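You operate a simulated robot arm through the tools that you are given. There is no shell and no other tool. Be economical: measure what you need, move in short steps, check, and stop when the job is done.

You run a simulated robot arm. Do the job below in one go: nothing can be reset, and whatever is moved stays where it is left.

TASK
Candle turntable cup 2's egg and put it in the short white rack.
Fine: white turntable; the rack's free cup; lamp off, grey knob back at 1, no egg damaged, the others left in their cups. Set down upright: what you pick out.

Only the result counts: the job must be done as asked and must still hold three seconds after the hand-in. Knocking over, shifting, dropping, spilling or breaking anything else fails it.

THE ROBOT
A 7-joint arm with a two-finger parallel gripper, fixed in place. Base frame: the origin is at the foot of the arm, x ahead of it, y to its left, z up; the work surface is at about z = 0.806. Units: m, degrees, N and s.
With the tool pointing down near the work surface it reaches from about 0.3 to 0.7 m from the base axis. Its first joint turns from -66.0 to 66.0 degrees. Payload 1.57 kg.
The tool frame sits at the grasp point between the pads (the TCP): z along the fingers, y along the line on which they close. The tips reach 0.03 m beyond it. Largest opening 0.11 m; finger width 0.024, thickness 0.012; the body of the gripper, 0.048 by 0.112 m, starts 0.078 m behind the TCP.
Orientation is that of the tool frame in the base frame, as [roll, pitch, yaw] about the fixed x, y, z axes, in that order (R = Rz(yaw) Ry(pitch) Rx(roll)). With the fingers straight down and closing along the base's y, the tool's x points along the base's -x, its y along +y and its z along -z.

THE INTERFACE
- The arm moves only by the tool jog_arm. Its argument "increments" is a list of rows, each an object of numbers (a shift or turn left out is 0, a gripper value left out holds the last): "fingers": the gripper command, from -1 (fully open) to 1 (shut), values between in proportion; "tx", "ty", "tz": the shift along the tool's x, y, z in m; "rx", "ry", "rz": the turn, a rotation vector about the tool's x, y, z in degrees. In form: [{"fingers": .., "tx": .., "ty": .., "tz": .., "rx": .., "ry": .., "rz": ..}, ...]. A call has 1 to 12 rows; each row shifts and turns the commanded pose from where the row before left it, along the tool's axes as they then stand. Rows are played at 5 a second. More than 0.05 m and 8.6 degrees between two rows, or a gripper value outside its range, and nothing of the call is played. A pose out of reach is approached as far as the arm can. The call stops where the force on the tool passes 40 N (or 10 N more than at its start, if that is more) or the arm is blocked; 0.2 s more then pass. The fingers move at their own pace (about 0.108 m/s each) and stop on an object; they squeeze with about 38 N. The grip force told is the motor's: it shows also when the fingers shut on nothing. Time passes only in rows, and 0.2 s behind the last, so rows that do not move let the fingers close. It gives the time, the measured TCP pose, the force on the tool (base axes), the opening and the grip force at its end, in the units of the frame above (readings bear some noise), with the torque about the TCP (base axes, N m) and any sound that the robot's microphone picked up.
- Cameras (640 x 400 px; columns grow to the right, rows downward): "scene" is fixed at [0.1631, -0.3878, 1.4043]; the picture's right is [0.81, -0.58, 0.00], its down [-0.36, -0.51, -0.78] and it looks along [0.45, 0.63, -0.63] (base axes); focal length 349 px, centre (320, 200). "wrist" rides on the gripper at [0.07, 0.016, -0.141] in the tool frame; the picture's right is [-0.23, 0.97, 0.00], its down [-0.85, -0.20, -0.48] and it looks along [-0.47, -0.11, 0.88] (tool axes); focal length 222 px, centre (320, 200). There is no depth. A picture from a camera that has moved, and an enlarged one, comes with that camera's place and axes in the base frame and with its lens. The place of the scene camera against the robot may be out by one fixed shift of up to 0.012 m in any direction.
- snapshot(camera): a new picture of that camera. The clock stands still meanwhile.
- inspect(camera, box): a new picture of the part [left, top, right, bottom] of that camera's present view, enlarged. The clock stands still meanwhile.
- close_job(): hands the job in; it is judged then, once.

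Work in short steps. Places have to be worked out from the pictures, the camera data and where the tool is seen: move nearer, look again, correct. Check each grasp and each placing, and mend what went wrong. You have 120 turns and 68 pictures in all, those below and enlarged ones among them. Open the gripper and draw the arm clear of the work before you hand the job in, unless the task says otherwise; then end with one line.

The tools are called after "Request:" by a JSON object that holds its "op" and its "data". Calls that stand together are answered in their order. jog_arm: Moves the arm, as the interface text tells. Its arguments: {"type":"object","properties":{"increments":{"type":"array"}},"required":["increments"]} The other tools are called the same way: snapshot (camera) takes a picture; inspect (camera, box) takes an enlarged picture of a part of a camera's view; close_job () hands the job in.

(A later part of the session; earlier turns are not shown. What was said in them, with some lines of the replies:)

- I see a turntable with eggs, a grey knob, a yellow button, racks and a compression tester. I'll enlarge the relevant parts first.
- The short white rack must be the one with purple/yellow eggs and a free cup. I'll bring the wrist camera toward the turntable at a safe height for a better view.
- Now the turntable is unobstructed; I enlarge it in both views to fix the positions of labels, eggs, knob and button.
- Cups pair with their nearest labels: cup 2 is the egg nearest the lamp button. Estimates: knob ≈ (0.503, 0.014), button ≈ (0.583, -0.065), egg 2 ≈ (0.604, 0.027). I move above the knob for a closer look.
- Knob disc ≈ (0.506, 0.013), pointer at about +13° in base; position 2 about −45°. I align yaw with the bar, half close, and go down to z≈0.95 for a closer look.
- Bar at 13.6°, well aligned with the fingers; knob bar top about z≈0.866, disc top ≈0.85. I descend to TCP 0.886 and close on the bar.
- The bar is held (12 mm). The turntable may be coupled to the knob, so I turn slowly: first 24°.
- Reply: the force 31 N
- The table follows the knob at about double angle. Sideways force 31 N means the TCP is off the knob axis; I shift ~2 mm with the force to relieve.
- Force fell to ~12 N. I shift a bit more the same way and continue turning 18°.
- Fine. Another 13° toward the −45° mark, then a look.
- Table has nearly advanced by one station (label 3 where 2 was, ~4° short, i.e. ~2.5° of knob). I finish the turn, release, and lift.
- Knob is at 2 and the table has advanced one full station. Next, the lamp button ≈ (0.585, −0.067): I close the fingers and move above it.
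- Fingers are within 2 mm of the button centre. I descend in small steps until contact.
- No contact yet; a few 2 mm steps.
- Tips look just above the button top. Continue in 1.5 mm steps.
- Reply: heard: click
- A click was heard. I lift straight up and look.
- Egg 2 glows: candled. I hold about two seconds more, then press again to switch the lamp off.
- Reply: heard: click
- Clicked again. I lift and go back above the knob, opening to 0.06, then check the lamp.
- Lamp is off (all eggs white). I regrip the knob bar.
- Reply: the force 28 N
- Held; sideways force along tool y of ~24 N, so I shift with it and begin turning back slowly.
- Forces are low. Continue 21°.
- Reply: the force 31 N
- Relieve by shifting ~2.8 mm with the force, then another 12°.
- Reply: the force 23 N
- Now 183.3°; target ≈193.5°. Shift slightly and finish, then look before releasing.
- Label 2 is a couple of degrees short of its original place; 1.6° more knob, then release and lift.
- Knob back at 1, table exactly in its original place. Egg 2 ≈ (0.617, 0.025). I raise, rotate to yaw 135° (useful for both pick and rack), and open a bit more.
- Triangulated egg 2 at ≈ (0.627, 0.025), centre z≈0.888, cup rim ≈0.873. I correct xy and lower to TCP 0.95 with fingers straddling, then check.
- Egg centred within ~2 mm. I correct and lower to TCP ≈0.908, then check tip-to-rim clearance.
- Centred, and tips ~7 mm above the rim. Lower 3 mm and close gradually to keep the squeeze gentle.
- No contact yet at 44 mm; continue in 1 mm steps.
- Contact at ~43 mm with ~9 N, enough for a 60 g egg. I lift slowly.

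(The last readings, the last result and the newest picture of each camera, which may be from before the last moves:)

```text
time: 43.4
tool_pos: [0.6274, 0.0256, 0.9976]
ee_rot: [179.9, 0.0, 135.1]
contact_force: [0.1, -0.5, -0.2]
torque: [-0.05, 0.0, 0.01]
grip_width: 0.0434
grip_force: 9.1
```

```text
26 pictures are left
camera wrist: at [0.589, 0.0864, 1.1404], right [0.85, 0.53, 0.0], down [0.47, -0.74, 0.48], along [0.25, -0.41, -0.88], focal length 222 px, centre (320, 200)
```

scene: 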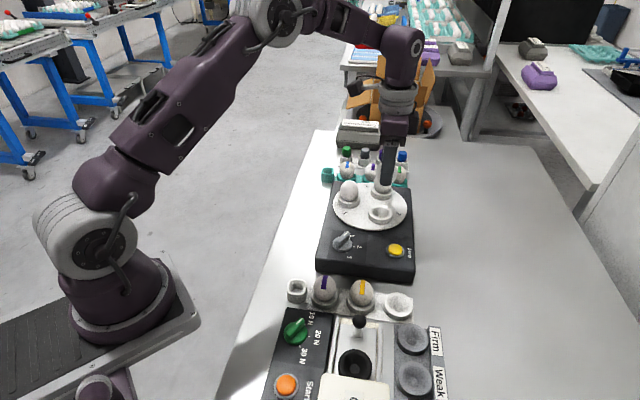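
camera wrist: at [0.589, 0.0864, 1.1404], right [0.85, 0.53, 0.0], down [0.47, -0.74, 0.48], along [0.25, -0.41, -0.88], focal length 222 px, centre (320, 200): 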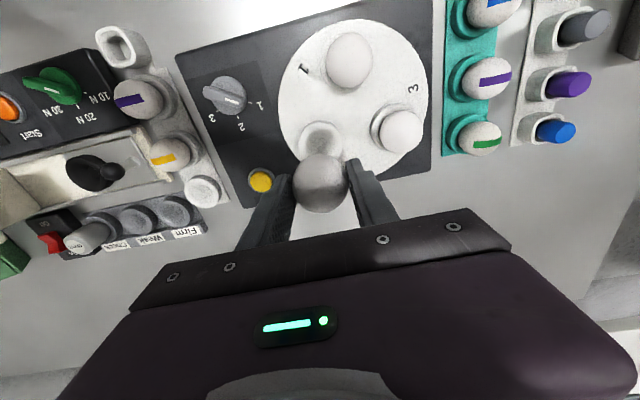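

Egg is held and the lifting was clean. Free rack cup ≈ (0.512, −0.146). I carry the egg over at this height.

Request:
{"op": "jog_arm", "data": {"increments": [{"tx": -0.002, "ty": -0.012}, {"tx": -0.005, "ty": -0.025}, {"tx": -0.006, "ty": -0.032}, {"tx": -0.0068, "ty": -0.034}, {"tx": -0.0068, "ty": -0.034}, {"tx": -0.0061, "ty": -0.031}, {"tx": -0.005, "ty": -0.023}, {"tx": -0.002, "ty": -0.012}, {}]}}

Request:
{"op": "snapshot", "data": {"camera": "wrist"}}

Request:
{"op": "inspect", "data": {"camera": "scene", "box": [270, 230, 450, 370]}}

```text
time: 45.4
tool_pos: [0.5136, -0.1462, 0.9956]
ee_rot: [-179.9, 0.1, 135.2]
contact_force: [0.1, 0.1, -0.9]
torque: [0.01, -0.01, 0.0]
grip_width: 0.0432
grip_force: 9.4
```

```text
25 pictures are left
camera wrist: at [0.4746, -0.0865, 1.1385], right [0.85, 0.53, 0.0], down [0.47, -0.74, 0.48], along [0.25, -0.41, -0.88], focal length 222 px, centre (320, 200)
```

wrist: 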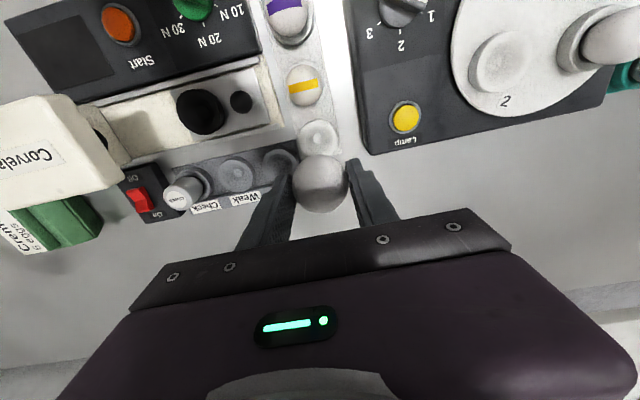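

```text
2.86 times, centred on (360, 300) of scene
camera zoom: at [0.1631, -0.3878, 1.4043], right [0.81, -0.58, 0.0], down [-0.36, -0.51, -0.78], along [0.45, 0.63, -0.63], focal length 997 px, centre (206, -86)
```

zoom: 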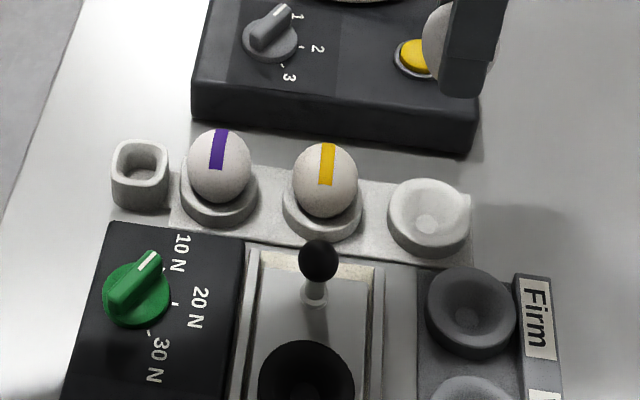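

Cup from wrist ≈ (0.509, −0.148). I align and lower halfway, then look again.

Request:
{"op": "jog_arm", "data": {"increments": [{"tx": 0.002, "ty": -0.0045, "tz": 0.015}, {"tz": 0.025}, {"tz": 0.02}, {"tz": 0.015}, {}]}}

Request:
{"op": "inspect", "data": {"camera": "wrist", "box": [220, 90, 420, 250]}}

Request:
{"op": "inspect", "data": {"camera": "scene", "box": [330, 240, 450, 340]}}

```text
time: 46.6
tool_pos: [0.5087, -0.148, 0.9204]
ee_rot: [-180.0, -0.1, 135.2]
contact_force: [0.8, 0.1, 0.6]
torque: [-0.02, 0.05, -0.01]
grip_width: 0.0432
grip_force: 8.8
```

```text
2.50 times, centred on (320, 170) of wrist
camera zoom: at [0.4701, -0.0871, 1.0637], right [0.85, 0.53, 0.0], down [0.47, -0.74, 0.48], along [0.25, -0.41, -0.88], focal length 555 px, centre (320, 275)
```

zoom: 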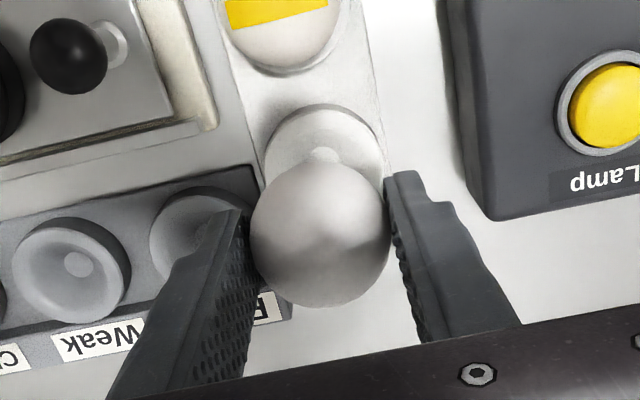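

```text
4.00 times, centred on (390, 290) of scene
camera zoom: at [0.1631, -0.3878, 1.4043], right [0.81, -0.58, 0.0], down [-0.36, -0.51, -0.78], along [0.45, 0.63, -0.63], focal length 1396 px, centre (40, -160)
```

zoom: 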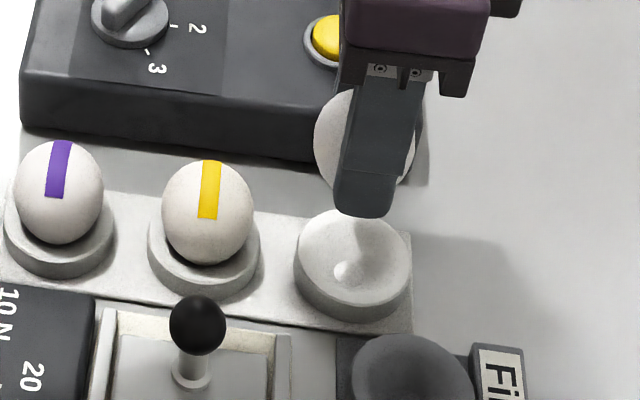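

Cup and held egg line up within ~2 mm. I lower to TCP ≈0.872 and then feel for contact.

Request:
{"op": "jog_arm", "data": {"increments": [{"tx": -0.0008, "tz": 0.02}, {"tz": 0.018}, {"tz": 0.01}, {}]}}

Request:
{"op": "inspect", "data": {"camera": "scene", "box": [330, 240, 450, 340]}}

Request:
{"op": "inspect", "data": {"camera": "wrist", "box": [220, 90, 420, 250]}}

```text
time: 47.6
tool_pos: [0.5107, -0.148, 0.8731]
ee_rot: [-180.0, 0.0, 135.2]
contact_force: [0.8, -0.2, -0.3]
torque: [0.02, 0.04, 0.01]
grip_width: 0.0431
grip_force: 9.6
```

```text
4.00 times, centred on (390, 290) of scene
camera zoom: at [0.1631, -0.3878, 1.4043], right [0.81, -0.58, 0.0], down [-0.36, -0.51, -0.78], along [0.45, 0.63, -0.63], focal length 1396 px, centre (40, -160)
```

zoom: 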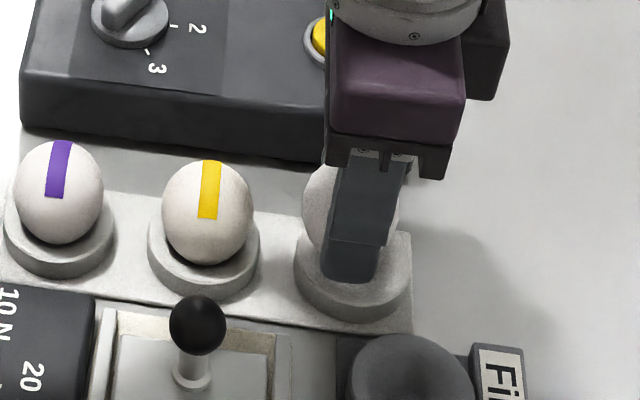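

```text
2.50 times, centred on (320, 170) of wrist
camera zoom: at [0.4702, -0.0878, 1.0158], right [0.85, 0.53, 0.0], down [0.47, -0.74, 0.48], along [0.25, -0.41, -0.88], focal length 555 px, centre (320, 275)
```

zoom: 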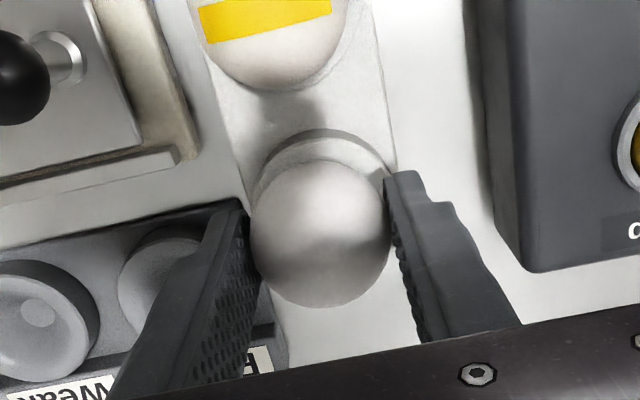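

Still ~6–8 mm to seat. Stepping down gently.

Request:
{"op": "jog_arm", "data": {"increments": [{"ty": 0.001, "tz": 0.002}, {"tz": 0.002}, {}]}}

Request:
{"op": "jog_arm", "data": {"increments": [{"tz": 0.0015}, {}]}}

Request:
{"op": "jog_arm", "data": {"increments": [{"tz": 0.0015}, {}]}}

```text
time: 48.4
tool_pos: [0.5097, -0.148, 0.8696]
ee_rot: [-179.9, -0.1, 135.2]
contact_force: [-0.1, -0.6, -1.2]
torque: [0.01, 0.0, -0.02]
grip_width: 0.0435
grip_force: 9.4
```

```text
time: 49.0
tool_pos: [0.509, -0.1494, 0.8685]
ee_rot: [180.0, 0.0, 135.3]
contact_force: [-0.3, 0.4, -0.6]
torque: [0.03, 0.03, 0.0]
grip_width: 0.0434
grip_force: 9.4
```

```text
time: 49.6
tool_pos: [0.5092, -0.1472, 0.8673]
ee_rot: [179.9, 0.0, 135.2]
contact_force: [-0.4, -0.2, 0.2]
torque: [0.0, -0.01, -0.02]
grip_width: 0.0432
grip_force: 8.5
```

No contact yet at 0.867. Continue.

Request:
{"op": "jog_arm", "data": {"increments": [{"tz": 0.0015}, {}]}}

Request:
{"op": "jog_arm", "data": {"increments": [{"tz": 0.0015}, {}]}}

Request:
{"op": "jog_arm", "data": {"increments": [{"tz": 0.0012}, {}]}}

```text
time: 50.2
tool_pos: [0.5096, -0.1473, 0.8644]
ee_rot: [179.9, 0.0, 135.2]
contact_force: [0.8, -0.4, -0.5]
torque: [-0.03, -0.03, 0.03]
grip_width: 0.0433
grip_force: 8.8
```

```text
time: 50.8
tool_pos: [0.5097, -0.1473, 0.864]
ee_rot: [-180.0, 0.2, 135.3]
contact_force: [4.0, -4.1, 4.4]
torque: [-0.07, -0.1, 0.01]
grip_width: 0.043
grip_force: 9.4
```

```text
time: 51.4
tool_pos: [0.5088, -0.1485, 0.863]
ee_rot: [-180.0, 0.0, 135.3]
contact_force: [3.3, -2.5, 5.4]
torque: [-0.1, -0.14, -0.04]
grip_width: 0.043
grip_force: 9.0
```

Contact at 0.864, with the cup wall pushing the egg along −tool x; I shift 1.2 mm that way and see.

Request:
{"op": "jog_arm", "data": {"increments": [{"tx": -0.0013}, {}]}}

Request:
{"op": "inspect", "data": {"camera": "scene", "box": [330, 240, 450, 340]}}

Request:
{"op": "inspect", "data": {"camera": "wrist", "box": [220, 90, 420, 250]}}

```text
time: 52.0
tool_pos: [0.5101, -0.1479, 0.8619]
ee_rot: [180.0, -0.2, 135.3]
contact_force: [0.2, 0.1, -0.8]
torque: [-0.01, -0.01, 0.02]
grip_width: 0.0431
grip_force: 9.2
```

```text
4.00 times, centred on (390, 290) of scene
camera zoom: at [0.1631, -0.3878, 1.4043], right [0.81, -0.58, 0.0], down [-0.36, -0.51, -0.78], along [0.45, 0.63, -0.63], focal length 1396 px, centre (40, -160)
```

zoom: 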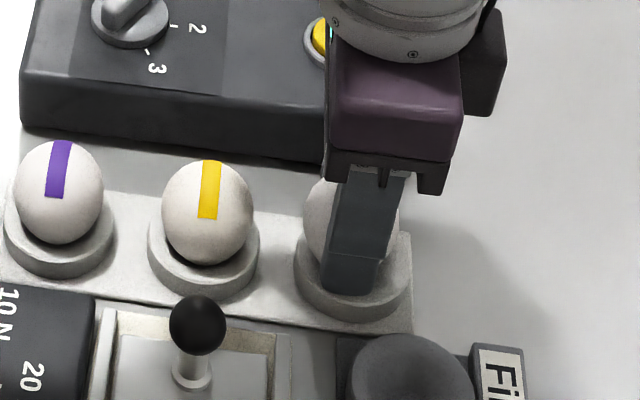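

```text
2.50 times, centred on (320, 170) of wrist
camera zoom: at [0.472, -0.0879, 1.0047], right [0.85, 0.53, 0.0], down [0.47, -0.74, 0.48], along [0.25, -0.41, -0.88], focal length 555 px, centre (320, 275)
```

zoom: 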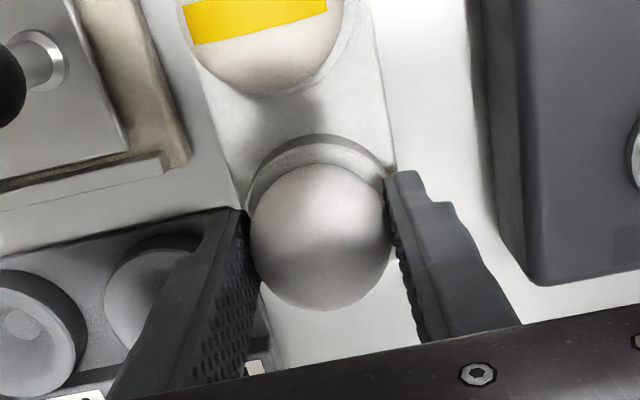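

Contact vanished after centring; keep lowering in 1 mm steps until there is vertical support.

Request:
{"op": "jog_arm", "data": {"increments": [{"tz": 0.001}, {}]}}

Request:
{"op": "jog_arm", "data": {"increments": [{"tz": 0.001}, {}]}}

```text
time: 52.6
tool_pos: [0.5109, -0.1496, 0.8619]
ee_rot: [180.0, 0.0, 135.2]
contact_force: [0.1, 0.1, 0.5]
torque: [-0.02, 0.01, -0.04]
grip_width: 0.0434
grip_force: 8.4
```

```text
time: 53.2
tool_pos: [0.5121, -0.1478, 0.8608]
ee_rot: [-180.0, 0.0, 135.2]
contact_force: [1.0, -0.4, -0.8]
torque: [-0.01, -0.02, -0.02]
grip_width: 0.0434
grip_force: 8.6
```

Request:
{"op": "jog_arm", "data": {"increments": [{"tz": 0.001}, {}]}}

Request:
{"op": "jog_arm", "data": {"increments": [{"tz": 0.001}, {}]}}

```text
time: 53.8
tool_pos: [0.5115, -0.1486, 0.8607]
ee_rot: [180.0, 0.1, 135.2]
contact_force: [1.4, -2.0, 3.3]
torque: [-0.07, -0.04, 0.0]
grip_width: 0.0434
grip_force: 8.9
```

```text
time: 54.4
tool_pos: [0.5109, -0.1484, 0.8594]
ee_rot: [179.9, 0.0, 135.2]
contact_force: [3.5, -2.9, 4.4]
torque: [-0.07, -0.11, -0.04]
grip_width: 0.0435
grip_force: 8.7
```

Again a small sideways component the same way, so one more 1.2 mm centring and lower 1 mm.

Request:
{"op": "jog_arm", "data": {"increments": [{"tx": -0.0012}, {}]}}

Request:
{"op": "jog_arm", "data": {"increments": [{"tz": 0.001}, {}]}}

Request:
{"op": "jog_arm", "data": {"increments": [{"tz": 0.001}, {}]}}

```text
time: 55.0
tool_pos: [0.5112, -0.1499, 0.8586]
ee_rot: [180.0, -0.1, 135.1]
contact_force: [2.0, -0.9, 1.6]
torque: [0.0, -0.02, -0.01]
grip_width: 0.0434
grip_force: 9.2
```

```text
time: 55.6
tool_pos: [0.5127, -0.1491, 0.8572]
ee_rot: [-180.0, 0.1, 135.2]
contact_force: [1.6, -2.3, 4.7]
torque: [-0.09, -0.04, -0.03]
grip_width: 0.0433
grip_force: 9.1
```

```text
time: 56.2
tool_pos: [0.5117, -0.1499, 0.8561]
ee_rot: [179.9, 0.1, 135.1]
contact_force: [3.0, -1.6, 5.9]
torque: [-0.03, -0.08, 0.0]
grip_width: 0.0434
grip_force: 9.4
```

Request:
{"op": "inspect", "data": {"camera": "scene", "box": [350, 260, 430, 325]}}

Request:
{"op": "inspect", "data": {"camera": "wrist", "box": [220, 90, 420, 250]}}

```text
6.15 times, centred on (390, 292) of scene
camera zoom: at [0.1631, -0.3878, 1.4043], right [0.81, -0.58, 0.0], down [-0.36, -0.51, -0.78], along [0.45, 0.63, -0.63], focal length 2148 px, centre (-111, -369)
```

zoom: 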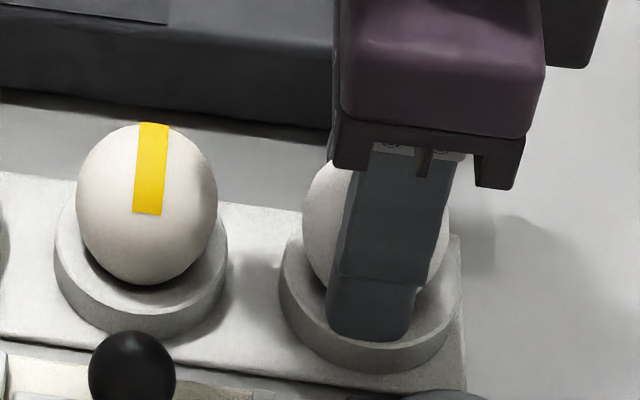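

```text
2.50 times, centred on (320, 170) of wrist
camera zoom: at [0.4738, -0.089, 0.9994], right [0.85, 0.53, 0.0], down [0.47, -0.74, 0.48], along [0.25, -0.41, -0.88], focal length 555 px, centre (320, 275)
```

zoom: 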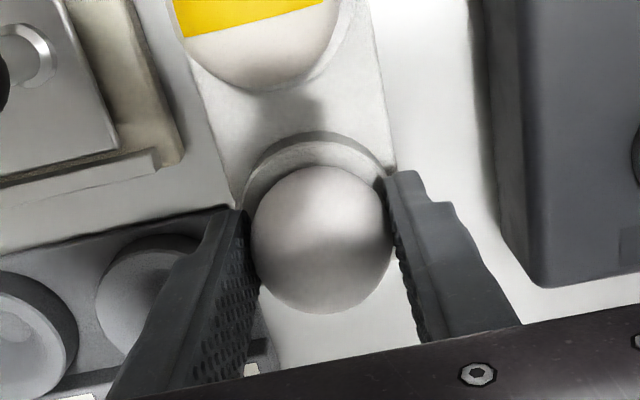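

The egg sits where a seated egg should be compared to its yellow neighbour (same top height offset, centred in x). I release gently, watching forces.

Request:
{"op": "jog_arm", "data": {"increments": [{"fingers": 0.22}, {"fingers": 0.2}, {"fingers": 0.17}, {"fingers": 0.14}, {}]}}

Request:
{"op": "inspect", "data": {"camera": "scene", "box": [350, 260, 430, 325]}}

Request:
{"op": "inspect", "data": {"camera": "wrist", "box": [220, 90, 420, 250]}}

```text
time: 57.4
tool_pos: [0.5122, -0.1499, 0.8565]
ee_rot: [179.9, -0.1, 135.2]
contact_force: [-0.1, -0.8, -0.5]
torque: [0.0, -0.03, 0.0]
grip_width: 0.0471
grip_force: 0.0
```

```text
6.15 times, centred on (390, 292) of scene
camera zoom: at [0.1631, -0.3878, 1.4043], right [0.81, -0.58, 0.0], down [-0.36, -0.51, -0.78], along [0.45, 0.63, -0.63], focal length 2148 px, centre (-111, -369)
```

zoom: 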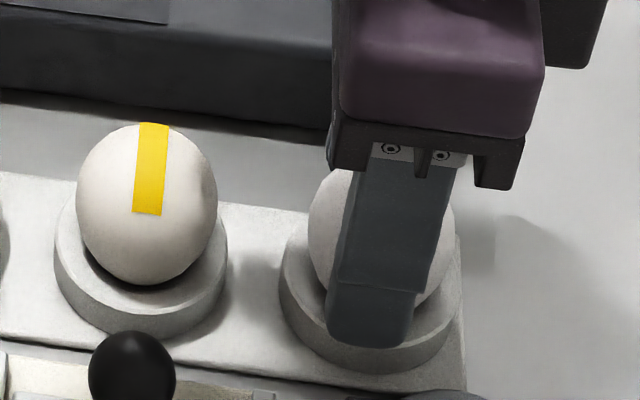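

```text
2.50 times, centred on (320, 170) of wrist
camera zoom: at [0.4736, -0.089, 0.9994], right [0.85, 0.53, 0.0], down [0.47, -0.74, 0.48], along [0.25, -0.41, -0.88], focal length 555 px, centre (320, 275)
```

zoom: 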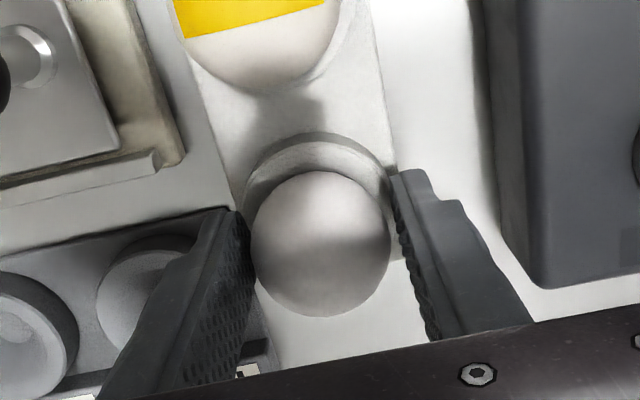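

Released; egg settled. It's close to the left finger, so I shift 1 mm that way, open slightly more, and lift straight up slowly.

Request:
{"op": "jog_arm", "data": {"increments": [{"fingers": 0.1, "ty": -0.0008}, {}, {"tz": -0.005}, {"tz": -0.01}, {"tz": -0.015}, {"tz": -0.02}, {"tz": -0.03}, {"tz": -0.03}, {}]}}

Request:
{"op": "inspect", "data": {"camera": "scene", "box": [270, 230, 450, 370]}}

Request:
{"op": "snapshot", "data": {"camera": "wrist"}}

```text
time: 59.4
tool_pos: [0.5097, -0.1502, 0.966]
ee_rot: [-180.0, 0.1, 135.2]
contact_force: [-0.4, 0.1, 0.4]
torque: [0.02, -0.01, 0.02]
grip_width: 0.0495
grip_force: 0.0
```

```text
2.86 times, centred on (360, 300) of scene
camera zoom: at [0.1631, -0.3878, 1.4043], right [0.81, -0.58, 0.0], down [-0.36, -0.51, -0.78], along [0.45, 0.63, -0.63], focal length 997 px, centre (206, -86)
```

zoom: 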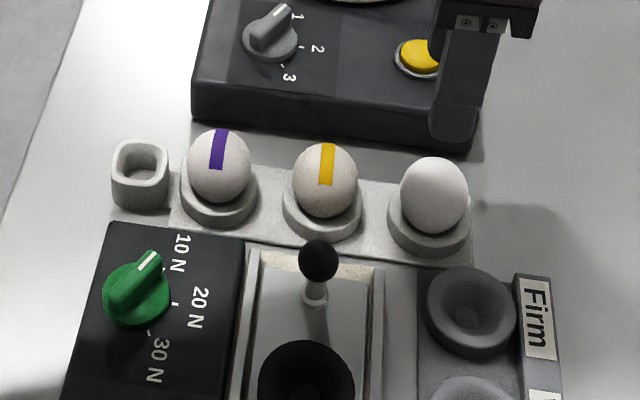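

```text
12 pictures are left
camera wrist: at [0.4715, -0.0884, 1.108], right [0.85, 0.53, 0.0], down [0.47, -0.74, 0.48], along [0.25, -0.41, -0.88], focal length 222 px, centre (320, 200)
```

wrist: 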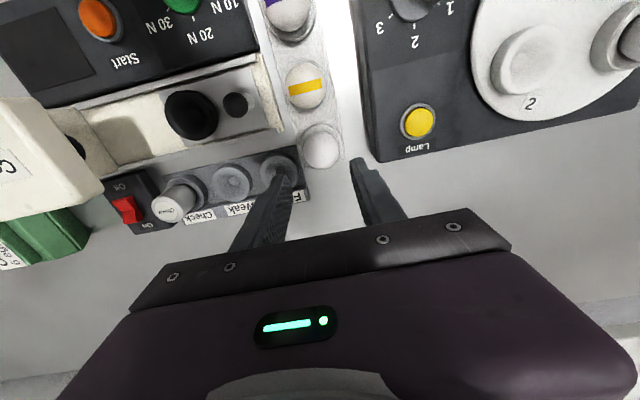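

Egg stands upright in the free cup. I withdraw upward, open the gripper, and do a final check.

Request:
{"op": "jog_arm", "data": {"increments": [{"tz": -0.04}, {"tz": -0.04}, {"tz": -0.04}, {"tz": -0.04, "fingers": -1}, {"tz": -0.03}, {"tx": 0.03}, {"tx": 0.03}, {}, {}, {}]}}

Request:
{"op": "snapshot", "data": {"camera": "scene"}}

Request:
{"op": "inspect", "data": {"camera": "scene", "box": [280, 140, 440, 330]}}

```text
time: 61.6
tool_pos: [0.4671, -0.1079, 1.1567]
ee_rot: [180.0, 0.1, 135.2]
contact_force: [-0.8, 0.8, 0.2]
torque: [-0.02, 0.04, 0.0]
grip_width: 0.11
grip_force: 0.1
```

```text
11 pictures are left
```

scene: 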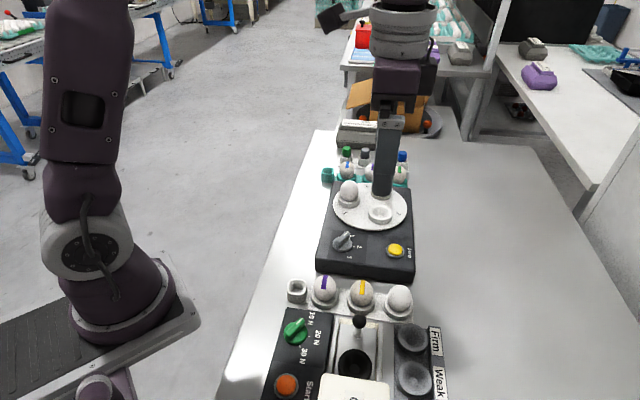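

```text
2.11 times, centred on (360, 235) of scene
camera zoom: at [0.1631, -0.3878, 1.4043], right [0.81, -0.58, 0.0], down [-0.36, -0.51, -0.78], along [0.45, 0.63, -0.63], focal length 735 px, centre (236, 126)
```

zoom: 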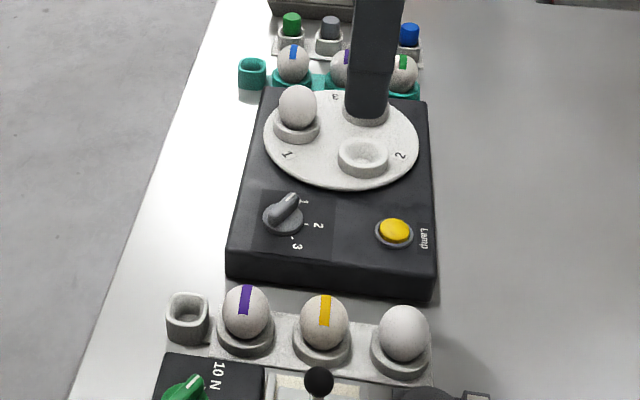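

Everything is in place: the egg is in the rack, the lamp is off, the knob is at 1, and the arm is clear. Handing in.

Request:
{"op": "close_job", "data": {}}

```text
The job is handed in.
```

Cup 2's egg was candled and now stands upright in the free cup of the short white rack. The lamp is off, the grey knob is back at 1, and the other eggs were not handled.
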